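You operate a simulated robot arm through the tools that you are given. There is no shell and no other tool. Be economical: measure what you need, move in short steps, check, and stop when the job is done.

You run a simulated robot arm. Do the job below in one go: nothing can be reset, and whatever is moved stays where it is left.

TASK
Slide the blue mini stand along the top of the wooden table until it stands next to the glass with the yellow band.

Only the result counts: the job must be done as asked and must still hold three seconds after the hand-in. Knocking over, shifting, dropping, spilling or breaking anything else fails it.

THE ROBOT
A 7-joint arm with a two-finger parallel gripper, fixed in place. Base frame: the origin is at the foot of the arm, x ahead of it, y to its left, z up; the work surface is at about z = 0.75. Units: m, degrees, N and s.
With the tool pointing down near the work surface it reaches from about 0.3 to 0.68 m from the base axis. Its first joint turns from -66.0 to 66.0 degrees. Payload 1.57 kg.
The tool frame sits at the grasp point between the pads (the TCP): z along the fingers, y along the line on which they close. The tips reach 0.03 m beyond it. The gripper opens to 0.11 m. The fingers are 0.024 m wide and 0.012 m thick; the gripper's body (0.048 by 0.112 m) begins 0.078 m behind the TCP.
Orientation is that of the tool frame in the base frame, as a unit quaternion [x, y, z, w]. With the fingers straight down and closing along the base's y, the tool's x points along the base's -x, its y along +y and its z along -z.

THE INTERFACE
- The arm moves only by the tool move_arm. Its argument "targets" is a list that holds one entry, the list of rows, each a list of 6 numbers: the shift along the tool's x, y, z in m, then the turn, a rotation vector about the tool's x, y, z in degrees. In form: [[[dx, dy, dz, rx, ry, rz], ...]]. A call has 1 to 12 rows; each row is the pose to reach, as a shift and turn from the pose commanded when the call began, along the tool's axes at that moment. "jaw" is the closure, from 0 (fully open) to 1 (shut), set as the call begins (left out, the last holds). Each row takes 0.2 s and may step no farther than 0.05 m and 8.6 degrees from the row before; otherwise, or with a gripper value out of range, the whole call is refused. Where a pose cannot be reached the arm comes as near as it can. A force on the tool above 40 N (or 10 N above the force at the start of the call, whichever is more), or a blocked arm, ends the call early, and 0.2 s more pass. The fingers move at their own pace (about 0.108 m/s each) and stop on an object; they squeeze with about 28 N. The grip force told is the motor's: it shows also when the fingers shut on nothing. Time passes only in rows, and 0.2 s behind the last, so rows that repeat a pose let the fingers close. It gives the time, the measured TCP pose, the force on the tool (base axes), the opening and the grip force at its end, in the units of the frame above (readings bear some noise), and new pictures: "show" is both (left out), scene, wrist or none.
- Cameras (640 x 400 px; columns grow to the right, rows downward): "scene" is fixed at [0.1661, -0.3993, 1.3913]; the picture's right is [0.72, -0.69, 0.00], its down [-0.48, -0.50, -0.72] and it looks along [0.50, 0.52, -0.69] (base axes); focal length 332 px, centre (320, 200). "wrist" rides on the gripper at [-0.036, 0, -0.08] in the tool frame; the picture's right is [0.00, -1.00, 0.00], its down [0.97, 0.00, -0.24] and it looks along [0.24, 0.00, 0.97] (tool axes); focal length 218 px, centre (320, 200).
- probe_pixels(camera, pixels): for up to 12 pixels [column, row] of the newest picture of that camera ("zoom" is the newest enlarged one), the place [x, y, z] in the base frame of the surface seen there, good to about 0.003 m. No time passes.
- close_up(camera, box): a new picture of the part [left, top, right, bottom] of that camera's present view, enlarged. No time passes.
- finish_job(): hands the job in; it is judged then, once.

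Keep the steps short. Do not move on a guess: measure, check each grasp and each placing, and mend mistakes. In all there are 60 turns and 120 pictures (those below and enlarged ones count). Leave the gripper open and the arm clear of the work at the hand-in unless told otherwise, and finish with a single line.

The tools are called after "Emit:" as name(argument=value, ...) on one line, values as JSON. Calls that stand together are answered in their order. move_arm: Moves the arm, as the interface text tells. Its arguments: {"type":"object","properties":{"targets":{"type":"array","items":{"type":"array","items":{"type":"array","items":{"type":"number"}}}},"jaw":{"type":"number"},"show":{"type":"string","enum":["both","scene","wrist","none"]}},"required":["targets"]} The other tools are called the same way: probe_pixels (camera, pixels) gives the place of the surface under pixels of a picture; close_up (camera, box) takes an enlarged picture of a part of a camera's view; finish_job () hands the job in.

At the start:

```text
clock: 0.0
tcp_pos: [0.4393, 0.0498, 0.9996]
ee_rot: [0.0, 1.0, 0.0, -0.001]
force: [0.3, 1.0, -0.1]
width: 0.11
gripper_force: 0.2
```

scene: 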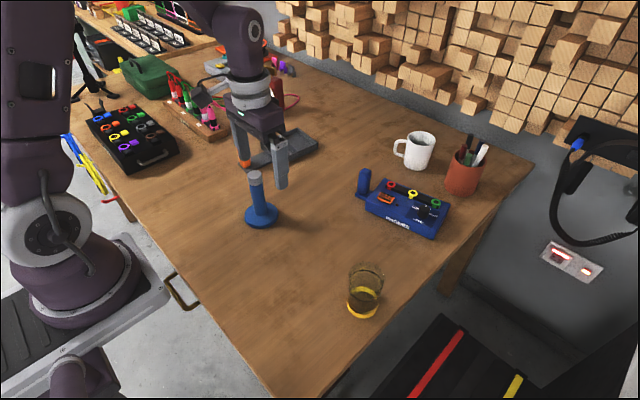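
wrist: 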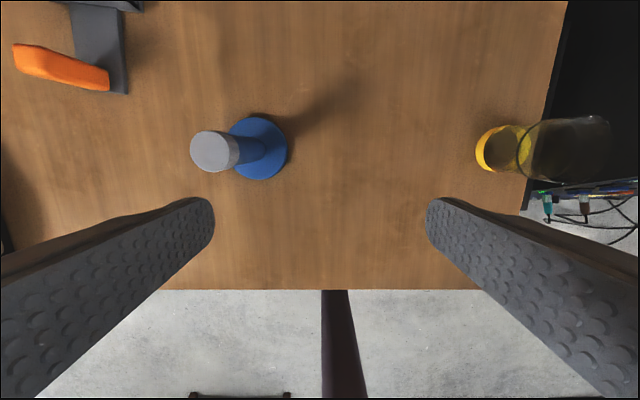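

I see the blue stand with its grey top at about scene (258,200) and the yellow-banded glass at about (365,290). First I will measure both.

Emit:
probe_pixels(camera="scene", pixels=[[255, 174], [256, 195], [260, 222], [246, 220], [276, 212], [262, 228], [348, 312], [362, 318], [378, 310], [366, 270], [320, 260], [300, 330]])

Emit:
probe_pixels(camera="wrist", pixels=[[213, 150], [237, 150], [288, 150], [262, 117], [262, 180], [480, 150], [495, 128], [495, 171], [400, 150], [195, 150]])

Emit:
close_up(camera="scene", box=[220, 150, 420, 340])

```text
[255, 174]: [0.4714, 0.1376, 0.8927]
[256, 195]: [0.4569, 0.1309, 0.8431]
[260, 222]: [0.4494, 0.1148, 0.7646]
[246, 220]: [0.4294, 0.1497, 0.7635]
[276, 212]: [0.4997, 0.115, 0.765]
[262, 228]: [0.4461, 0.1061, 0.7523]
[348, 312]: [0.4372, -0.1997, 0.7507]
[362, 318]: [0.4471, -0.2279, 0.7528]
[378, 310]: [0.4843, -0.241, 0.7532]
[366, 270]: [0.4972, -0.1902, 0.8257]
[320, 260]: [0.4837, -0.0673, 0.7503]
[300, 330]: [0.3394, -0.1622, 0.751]
```

```text
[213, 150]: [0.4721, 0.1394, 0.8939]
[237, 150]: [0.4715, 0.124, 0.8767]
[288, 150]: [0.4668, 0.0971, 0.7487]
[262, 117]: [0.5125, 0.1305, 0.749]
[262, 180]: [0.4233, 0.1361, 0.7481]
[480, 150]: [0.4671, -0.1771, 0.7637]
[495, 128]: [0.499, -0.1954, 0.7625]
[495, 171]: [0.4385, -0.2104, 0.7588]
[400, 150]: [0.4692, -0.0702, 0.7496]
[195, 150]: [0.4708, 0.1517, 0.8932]
```

```text
2.11 times, centred on (320, 245) of scene
```

zoom: 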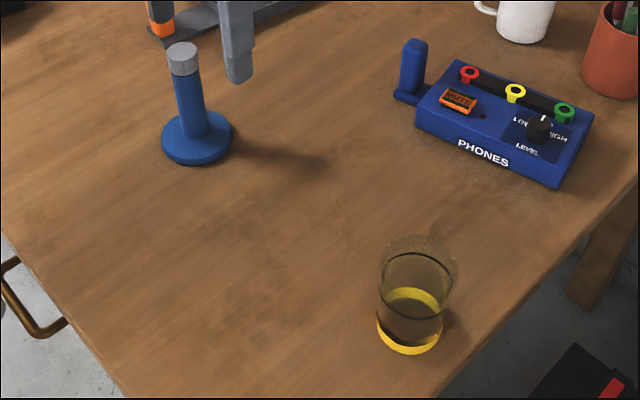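

The stand's axis is near (0.468, 0.135), its base radius is about 0.037 and its top is at 0.893. There is another blue upright at scene (363,183), so I will look closer to be sure which one is the stand.

Emit:
close_up(camera="scene", box=[340, 150, 460, 245])

Emit:
close_up(camera="scene", box=[220, 155, 310, 240])

Emit:
close_up(camera="scene", box=[330, 250, 400, 330])

Emit:
probe_pixels(camera="scene", pixels=[[358, 192], [371, 187], [363, 172], [360, 198], [367, 208], [348, 305], [354, 268], [380, 268], [366, 263], [379, 300], [364, 300], [368, 280]])

```text
4.21 times, centred on (400, 198) of scene
```

zoom: 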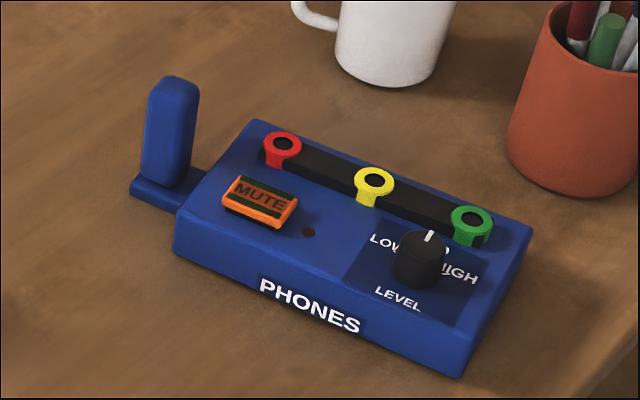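

```text
4.71 times, centred on (265, 198) of scene
```

zoom: 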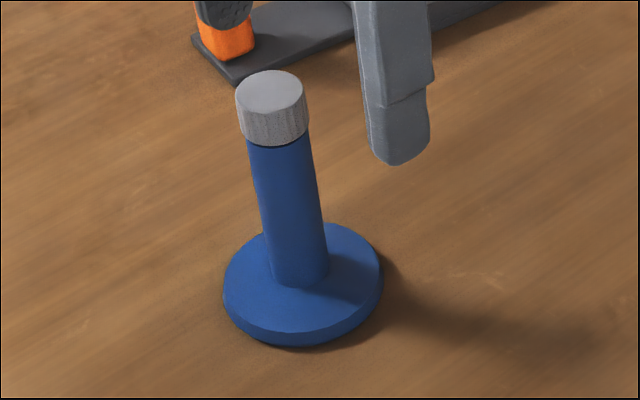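

```text
5.00 times, centred on (365, 290) of scene
```

zoom: 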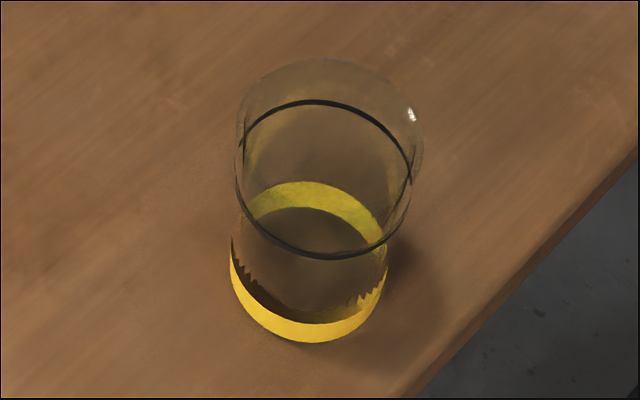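

```text
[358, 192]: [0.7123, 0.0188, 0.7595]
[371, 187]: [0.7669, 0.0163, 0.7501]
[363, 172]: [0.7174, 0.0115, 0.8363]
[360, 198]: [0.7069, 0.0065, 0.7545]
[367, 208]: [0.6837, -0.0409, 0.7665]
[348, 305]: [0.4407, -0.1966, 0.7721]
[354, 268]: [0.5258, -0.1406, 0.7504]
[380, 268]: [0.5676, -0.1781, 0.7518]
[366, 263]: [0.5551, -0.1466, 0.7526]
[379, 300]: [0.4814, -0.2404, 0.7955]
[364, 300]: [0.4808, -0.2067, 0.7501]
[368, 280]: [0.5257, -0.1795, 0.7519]
```

The post on a round disc with a grey cap is the stand. The other upright belongs to the PHONES box.
- **Stand:** axis about (0.469, 0.137), base radius about 0.038.
- **Glass:** centre about (0.470, -0.209), radius about 0.034.

I will go above the stand at the present height and turn the tool 90°, so the fingers close along x and none of them sits on the glass side.

Emit:
move_arm(targets=[[[-0.003, 0.008, 0, 0, 0, -8.2], [-0.006, 0.016, 0, 0, 0, -16.4], [-0.009, 0.024, 0, 0, 0, -24.6], [-0.011, 0.032, 0, 0, 0, -32.8], [-0.014, 0.04, 0, 0, 0, -41], [-0.017, 0.048, 0, 0, 0, -49.2], [-0.02, 0.056, 0, 0, 0, -57.4], [-0.023, 0.064, 0, 0, 0, -65.6], [-0.026, 0.072, 0, 0, 0, -73.8], [-0.029, 0.08, 0, 0, 0, -82], [-0.03, 0.087, 0, 0, 0, -90], [-0.03, 0.087, 0, 0, 0, -90]]], jaw=0)

```text
clock: 2.6
tcp_pos: [0.469, 0.1354, 0.9996]
ee_rot: [0.708, -0.706, 0.0, 0.0]
force: [0.1, -0.4, 0.3]
width: 0.1099
gripper_force: 0.1
```

scene: 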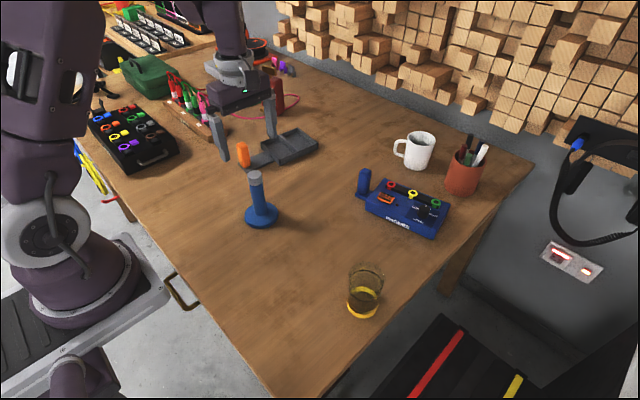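
wrist: 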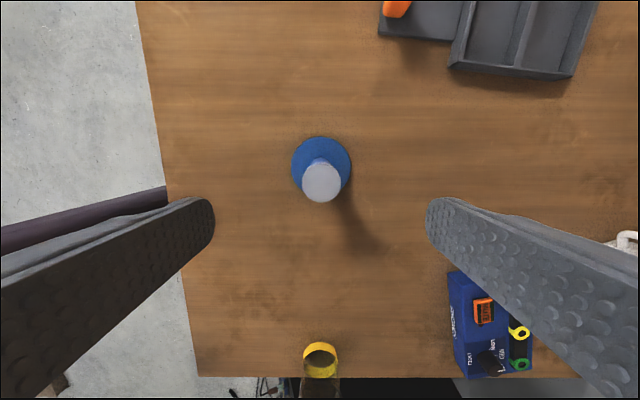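

The stand's cap shows between the fingers at wrist (321,182). I will probe it to check the centring before I go down.

Emit:
probe_pixels(camera="wrist", pixels=[[304, 182], [339, 182], [321, 164], [321, 198], [321, 182], [292, 165], [350, 165], [320, 137], [320, 344], [304, 360], [337, 360]])

```text
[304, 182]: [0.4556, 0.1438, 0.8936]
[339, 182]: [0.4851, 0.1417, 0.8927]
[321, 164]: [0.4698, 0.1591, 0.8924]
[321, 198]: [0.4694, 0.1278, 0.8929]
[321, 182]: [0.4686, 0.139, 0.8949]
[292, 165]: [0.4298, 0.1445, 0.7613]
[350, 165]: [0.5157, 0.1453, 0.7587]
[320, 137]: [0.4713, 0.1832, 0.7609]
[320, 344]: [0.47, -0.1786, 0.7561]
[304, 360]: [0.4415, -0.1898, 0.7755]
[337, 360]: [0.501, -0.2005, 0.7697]
```

The axis reads (0.470, 0.141) and the base radius about 0.041. I will shift 5 mm toward +y and lower to z≈0.824, which leaves the gripper's body 9 mm above the cap.

Emit:
move_arm(targets=[[[-0.005, -0.001, 0.03, 0, 0, 0], [-0.005, -0.001, 0.07, 0, 0, 0], [-0.005, -0.001, 0.11, 0, 0, 0], [-0.005, -0.001, 0.145, 0, 0, 0], [-0.005, -0.001, 0.165, 0, 0, 0], [-0.005, -0.001, 0.1755, 0, 0, 0], [-0.005, -0.001, 0.1755, 0, 0, 0]]])

```text
clock: 4.2
tcp_pos: [0.4691, 0.1398, 0.8232]
ee_rot: [0.707, -0.707, 0.0, 0.0]
force: [0.1, 0.1, -0.5]
width: 0.11
gripper_force: 0.1
```

scene: 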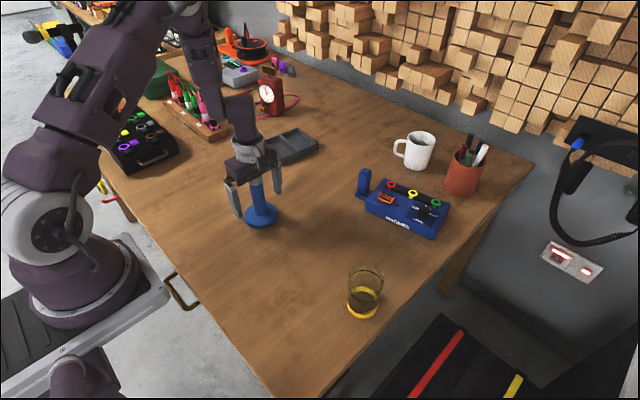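
wrist: 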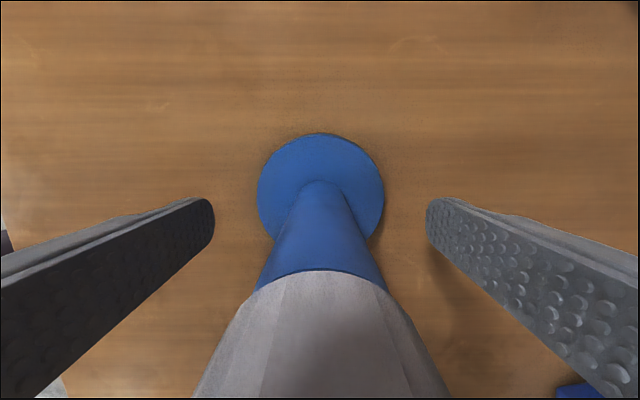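

The fingers stand either side of the post and the force is free. I will close on it in place.

Emit:
move_arm(targets=[[[0, 0, 0, 0, 0, 0], [0, 0, 0, 0, 0, 0], [0, 0, 0, 0, 0, 0], [0, 0, 0, 0, 0, 0]]], jaw=1)

```text
clock: 5.2
tcp_pos: [0.47, 0.1416, 0.8248]
ee_rot: [0.707, -0.707, 0.0, 0.001]
force: [1.9, -1.3, 0.1]
width: 0.0327
gripper_force: 28.3
```

scene: 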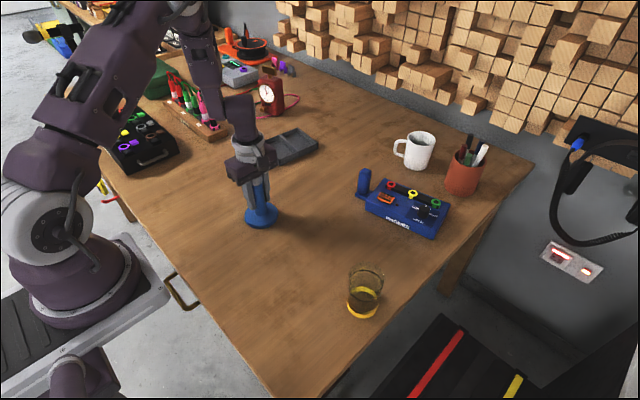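
wrist: 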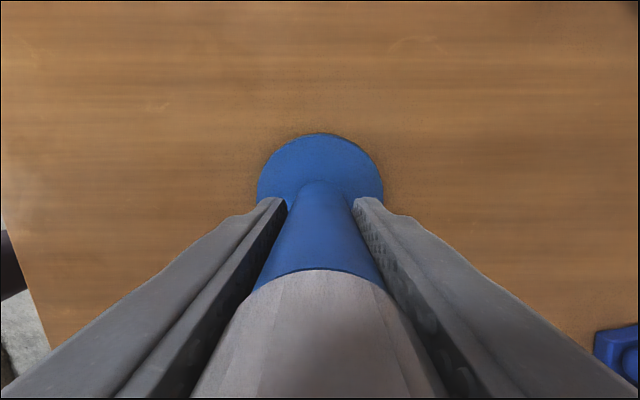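

The grip holds with width 0.033 and force 28 N. I will slide toward -y (tool +x) in small steps, the first 0.14 m with the height unchanged.

Emit:
move_arm(targets=[[[0.006, 0, 0, 0, 0, 0], [0.018, 0, 0, 0, 0, 0], [0.032, 0, 0, 0, 0, 0], [0.046, 0, 0, 0, 0, 0], [0.06, 0, 0, 0, 0, 0], [0.074, 0, 0, 0, 0, 0], [0.088, 0, 0, 0, 0, 0], [0.102, 0, 0, 0, 0, 0], [0.116, 0, 0, 0, 0, 0], [0.128, 0, 0, 0, 0, 0], [0.136, 0, 0, 0, 0, 0], [0.14, 0, 0, 0, 0, 0]]])

```text
clock: 7.8
tcp_pos: [0.4697, 0.001, 0.8248]
ee_rot: [-0.707, 0.707, 0.001, 0.001]
force: [-0.5, 2.6, -0.6]
width: 0.0326
gripper_force: 28.4
```

scene: 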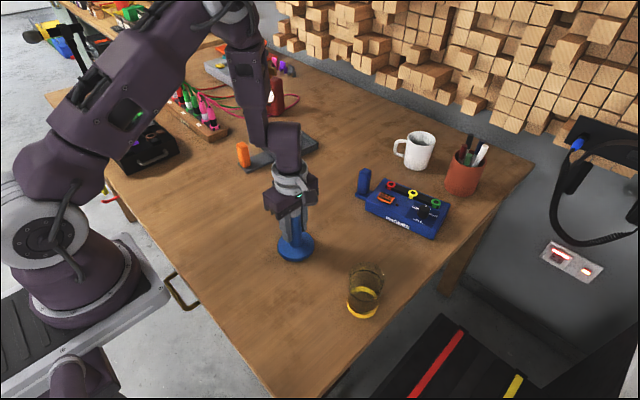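
wrist: 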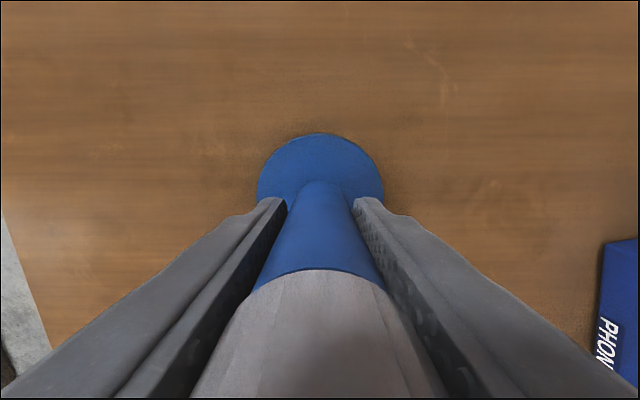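

The stand is sliding upright at y=0.001. I will go 0.10 m further and then measure the gap.

Emit:
move_arm(targets=[[[0.006, 0, 0, 0, 0, 0], [0.018, 0, 0, 0, 0, 0], [0.03, 0, 0, 0, 0, 0], [0.042, 0, 0, 0, 0, 0], [0.054, 0, 0, 0, 0, 0], [0.066, 0, 0, 0, 0, 0], [0.078, 0, 0, 0, 0, 0], [0.088, 0, 0, 0, 0, 0], [0.096, 0, 0, 0, 0, 0], [0.1, 0, 0, 0, 0, 0]]])

Emit:
close_up(camera="scene", box=[290, 240, 400, 330])

```text
clock: 10.0
tcp_pos: [0.4682, -0.0984, 0.8242]
ee_rot: [0.707, -0.707, 0.0, 0.0]
force: [0.2, 3.0, 0.4]
width: 0.0324
gripper_force: 27.7
```

scene: 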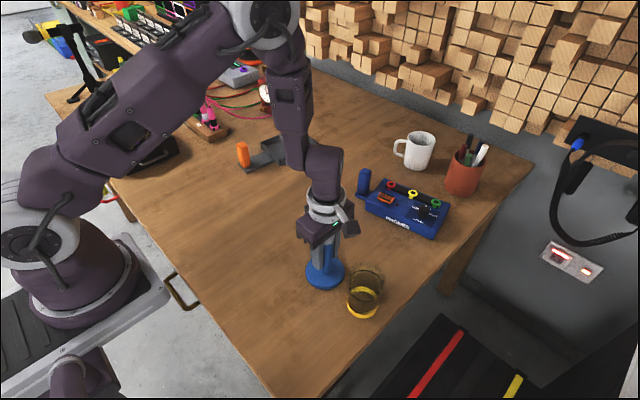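
wrist: 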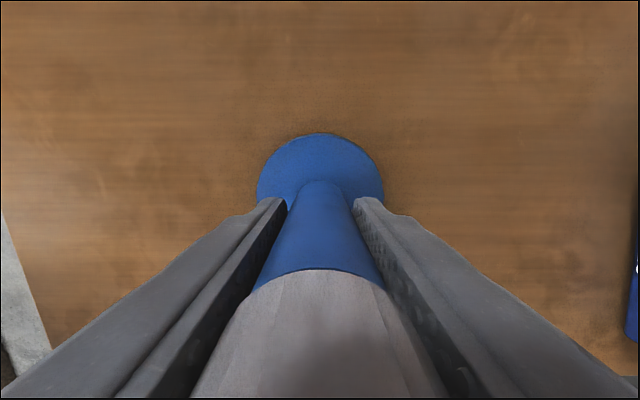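

```text
4.44 times, centred on (345, 285) of scene
```

zoom: 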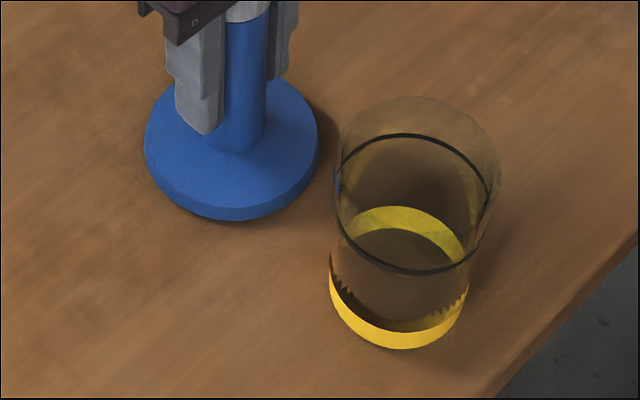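

I will probe the base edge and the near side of the glass to get the gap.

Emit:
probe_pixels(camera="zoom", pixels=[[310, 160], [290, 190], [250, 212], [315, 140], [332, 265], [335, 290], [360, 325], [330, 240], [310, 230], [400, 342]])

```text
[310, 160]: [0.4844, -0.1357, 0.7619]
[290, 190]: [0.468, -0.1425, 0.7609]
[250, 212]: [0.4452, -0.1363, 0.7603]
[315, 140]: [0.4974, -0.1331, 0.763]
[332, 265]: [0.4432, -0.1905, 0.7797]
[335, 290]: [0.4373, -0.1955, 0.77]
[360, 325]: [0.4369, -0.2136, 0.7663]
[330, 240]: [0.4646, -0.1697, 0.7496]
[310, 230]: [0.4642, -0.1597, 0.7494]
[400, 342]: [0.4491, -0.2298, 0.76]
```

The base edge is at y=-0.142 and the glass edge at about -0.175, so the gap is about 0.033. I will slide 0.016 m more, slowly.

Emit:
move_arm(targets=[[[0.004, 0, 0, 0, 0, 0], [0.008, 0, 0, 0, 0, 0], [0.012, 0, 0, 0, 0, 0], [0.015, 0, 0, 0, 0, 0], [0.016, 0, 0, 0, 0, 0], [0.016, 0, 0, 0, 0, 0]]], show="scene")

Emit:
close_up(camera="scene", box=[290, 240, 400, 330])

Emit:
probe_pixels(camera="zoom", pixels=[[325, 175], [310, 205], [332, 270], [325, 235], [335, 290], [400, 342]])

```text
clock: 11.4
tcp_pos: [0.4691, -0.1156, 0.8245]
ee_rot: [0.707, -0.707, 0.0, 0.0]
force: [1.5, 3.7, 1.4]
width: 0.0329
gripper_force: 28.0
```

scene: 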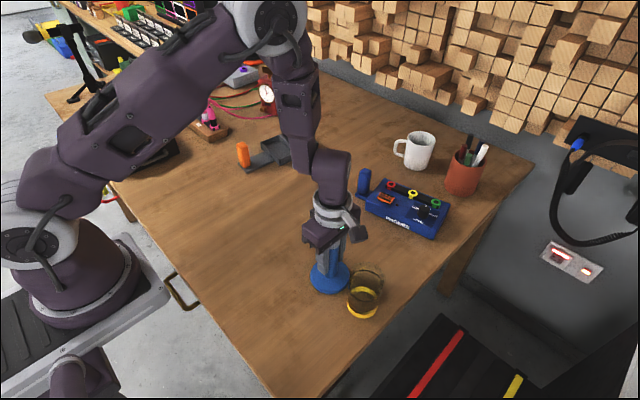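

```text
4.44 times, centred on (345, 285) of scene
```

zoom: 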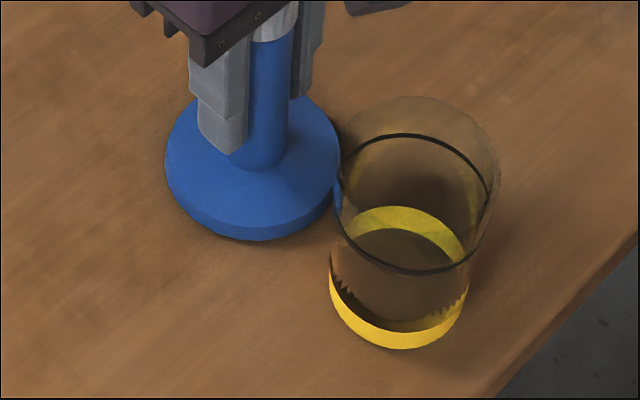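

```text
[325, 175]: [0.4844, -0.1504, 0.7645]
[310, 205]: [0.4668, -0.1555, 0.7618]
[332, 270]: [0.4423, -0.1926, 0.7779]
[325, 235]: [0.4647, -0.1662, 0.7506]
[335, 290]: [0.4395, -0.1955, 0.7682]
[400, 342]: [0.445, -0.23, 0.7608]
```

The gap is now about 0.018 m and the glass is unmoved. I will open the fingers in place.

Emit:
move_arm(targets=[[[0, 0, 0, 0, 0, 0], [0, 0, 0, 0, 0, 0], [0, 0, 0, 0, 0, 0], [0, 0, 0, 0, 0, 0]]], jaw=0, show="wrist")

```text
clock: 12.4
tcp_pos: [0.4695, -0.1147, 0.8253]
ee_rot: [0.708, -0.707, 0.001, 0.0]
force: [0.0, 0.0, 0.8]
width: 0.11
gripper_force: 0.0
```

wrist: 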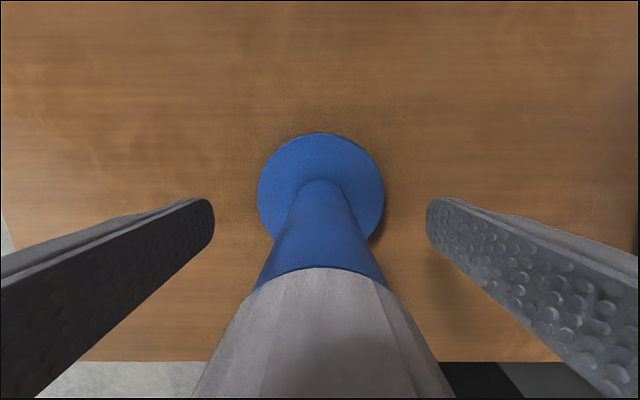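

The fingers are open and clear of the post. I will raise straight up and then move back toward +y.

Emit:
move_arm(targets=[[[0, 0, -0.02, 0, 0, 0], [0, 0, -0.055, 0, 0, 0], [0, 0, -0.095, 0, 0, 0], [0, 0, -0.135, 0, 0, 0], [0, 0, -0.17, 0, 0, 0], [-0.03, 0, -0.18, 0, 0, 0], [-0.07, 0, -0.18, 0, 0, 0], [-0.11, 0, -0.18, 0, 0, 0], [-0.14, 0, -0.18, 0, 0, 0], [-0.15, 0, -0.18, 0, 0, 0]]])

Emit:
close_up(camera="scene", box=[290, 230, 400, 330])

```text
clock: 14.6
tcp_pos: [0.4686, 0.0335, 1.006]
ee_rot: [0.707, -0.707, 0.0, -0.001]
force: [0.3, -0.4, 0.8]
width: 0.1103
gripper_force: 0.1
```

scene: 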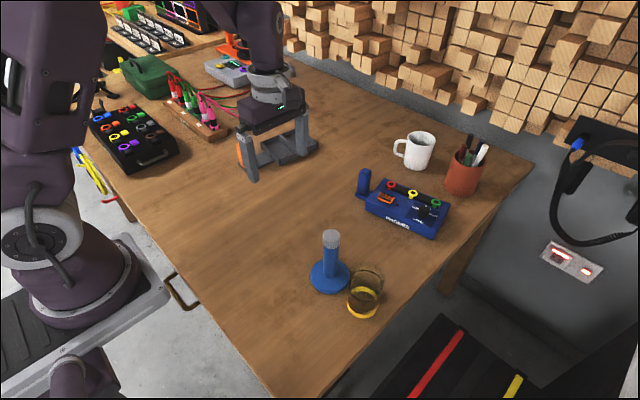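
wrist: 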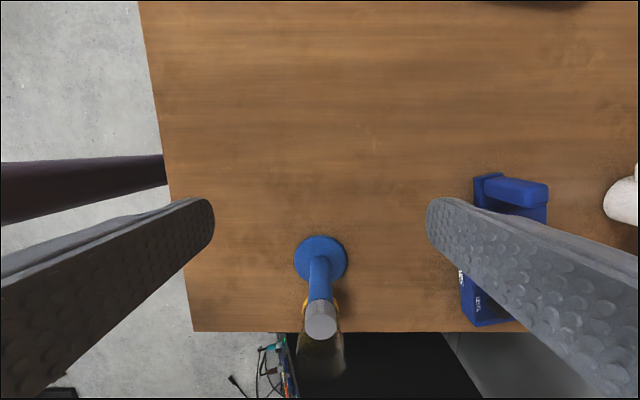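

```text
4.00 times, centred on (345, 280) of scene
```

zoom: 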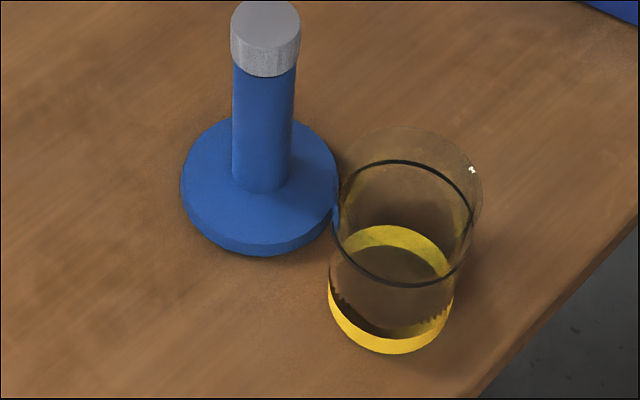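

The stand is upright beside the glass with a small gap, nothing else has moved, and the open gripper is clear, so I will hand in.

Emit:
finish_job()

```text
The job is handed in.
```

The blue mini stand now stands upright next to the glass with the yellow band, about 2 cm from it, and nothing else was disturbed.
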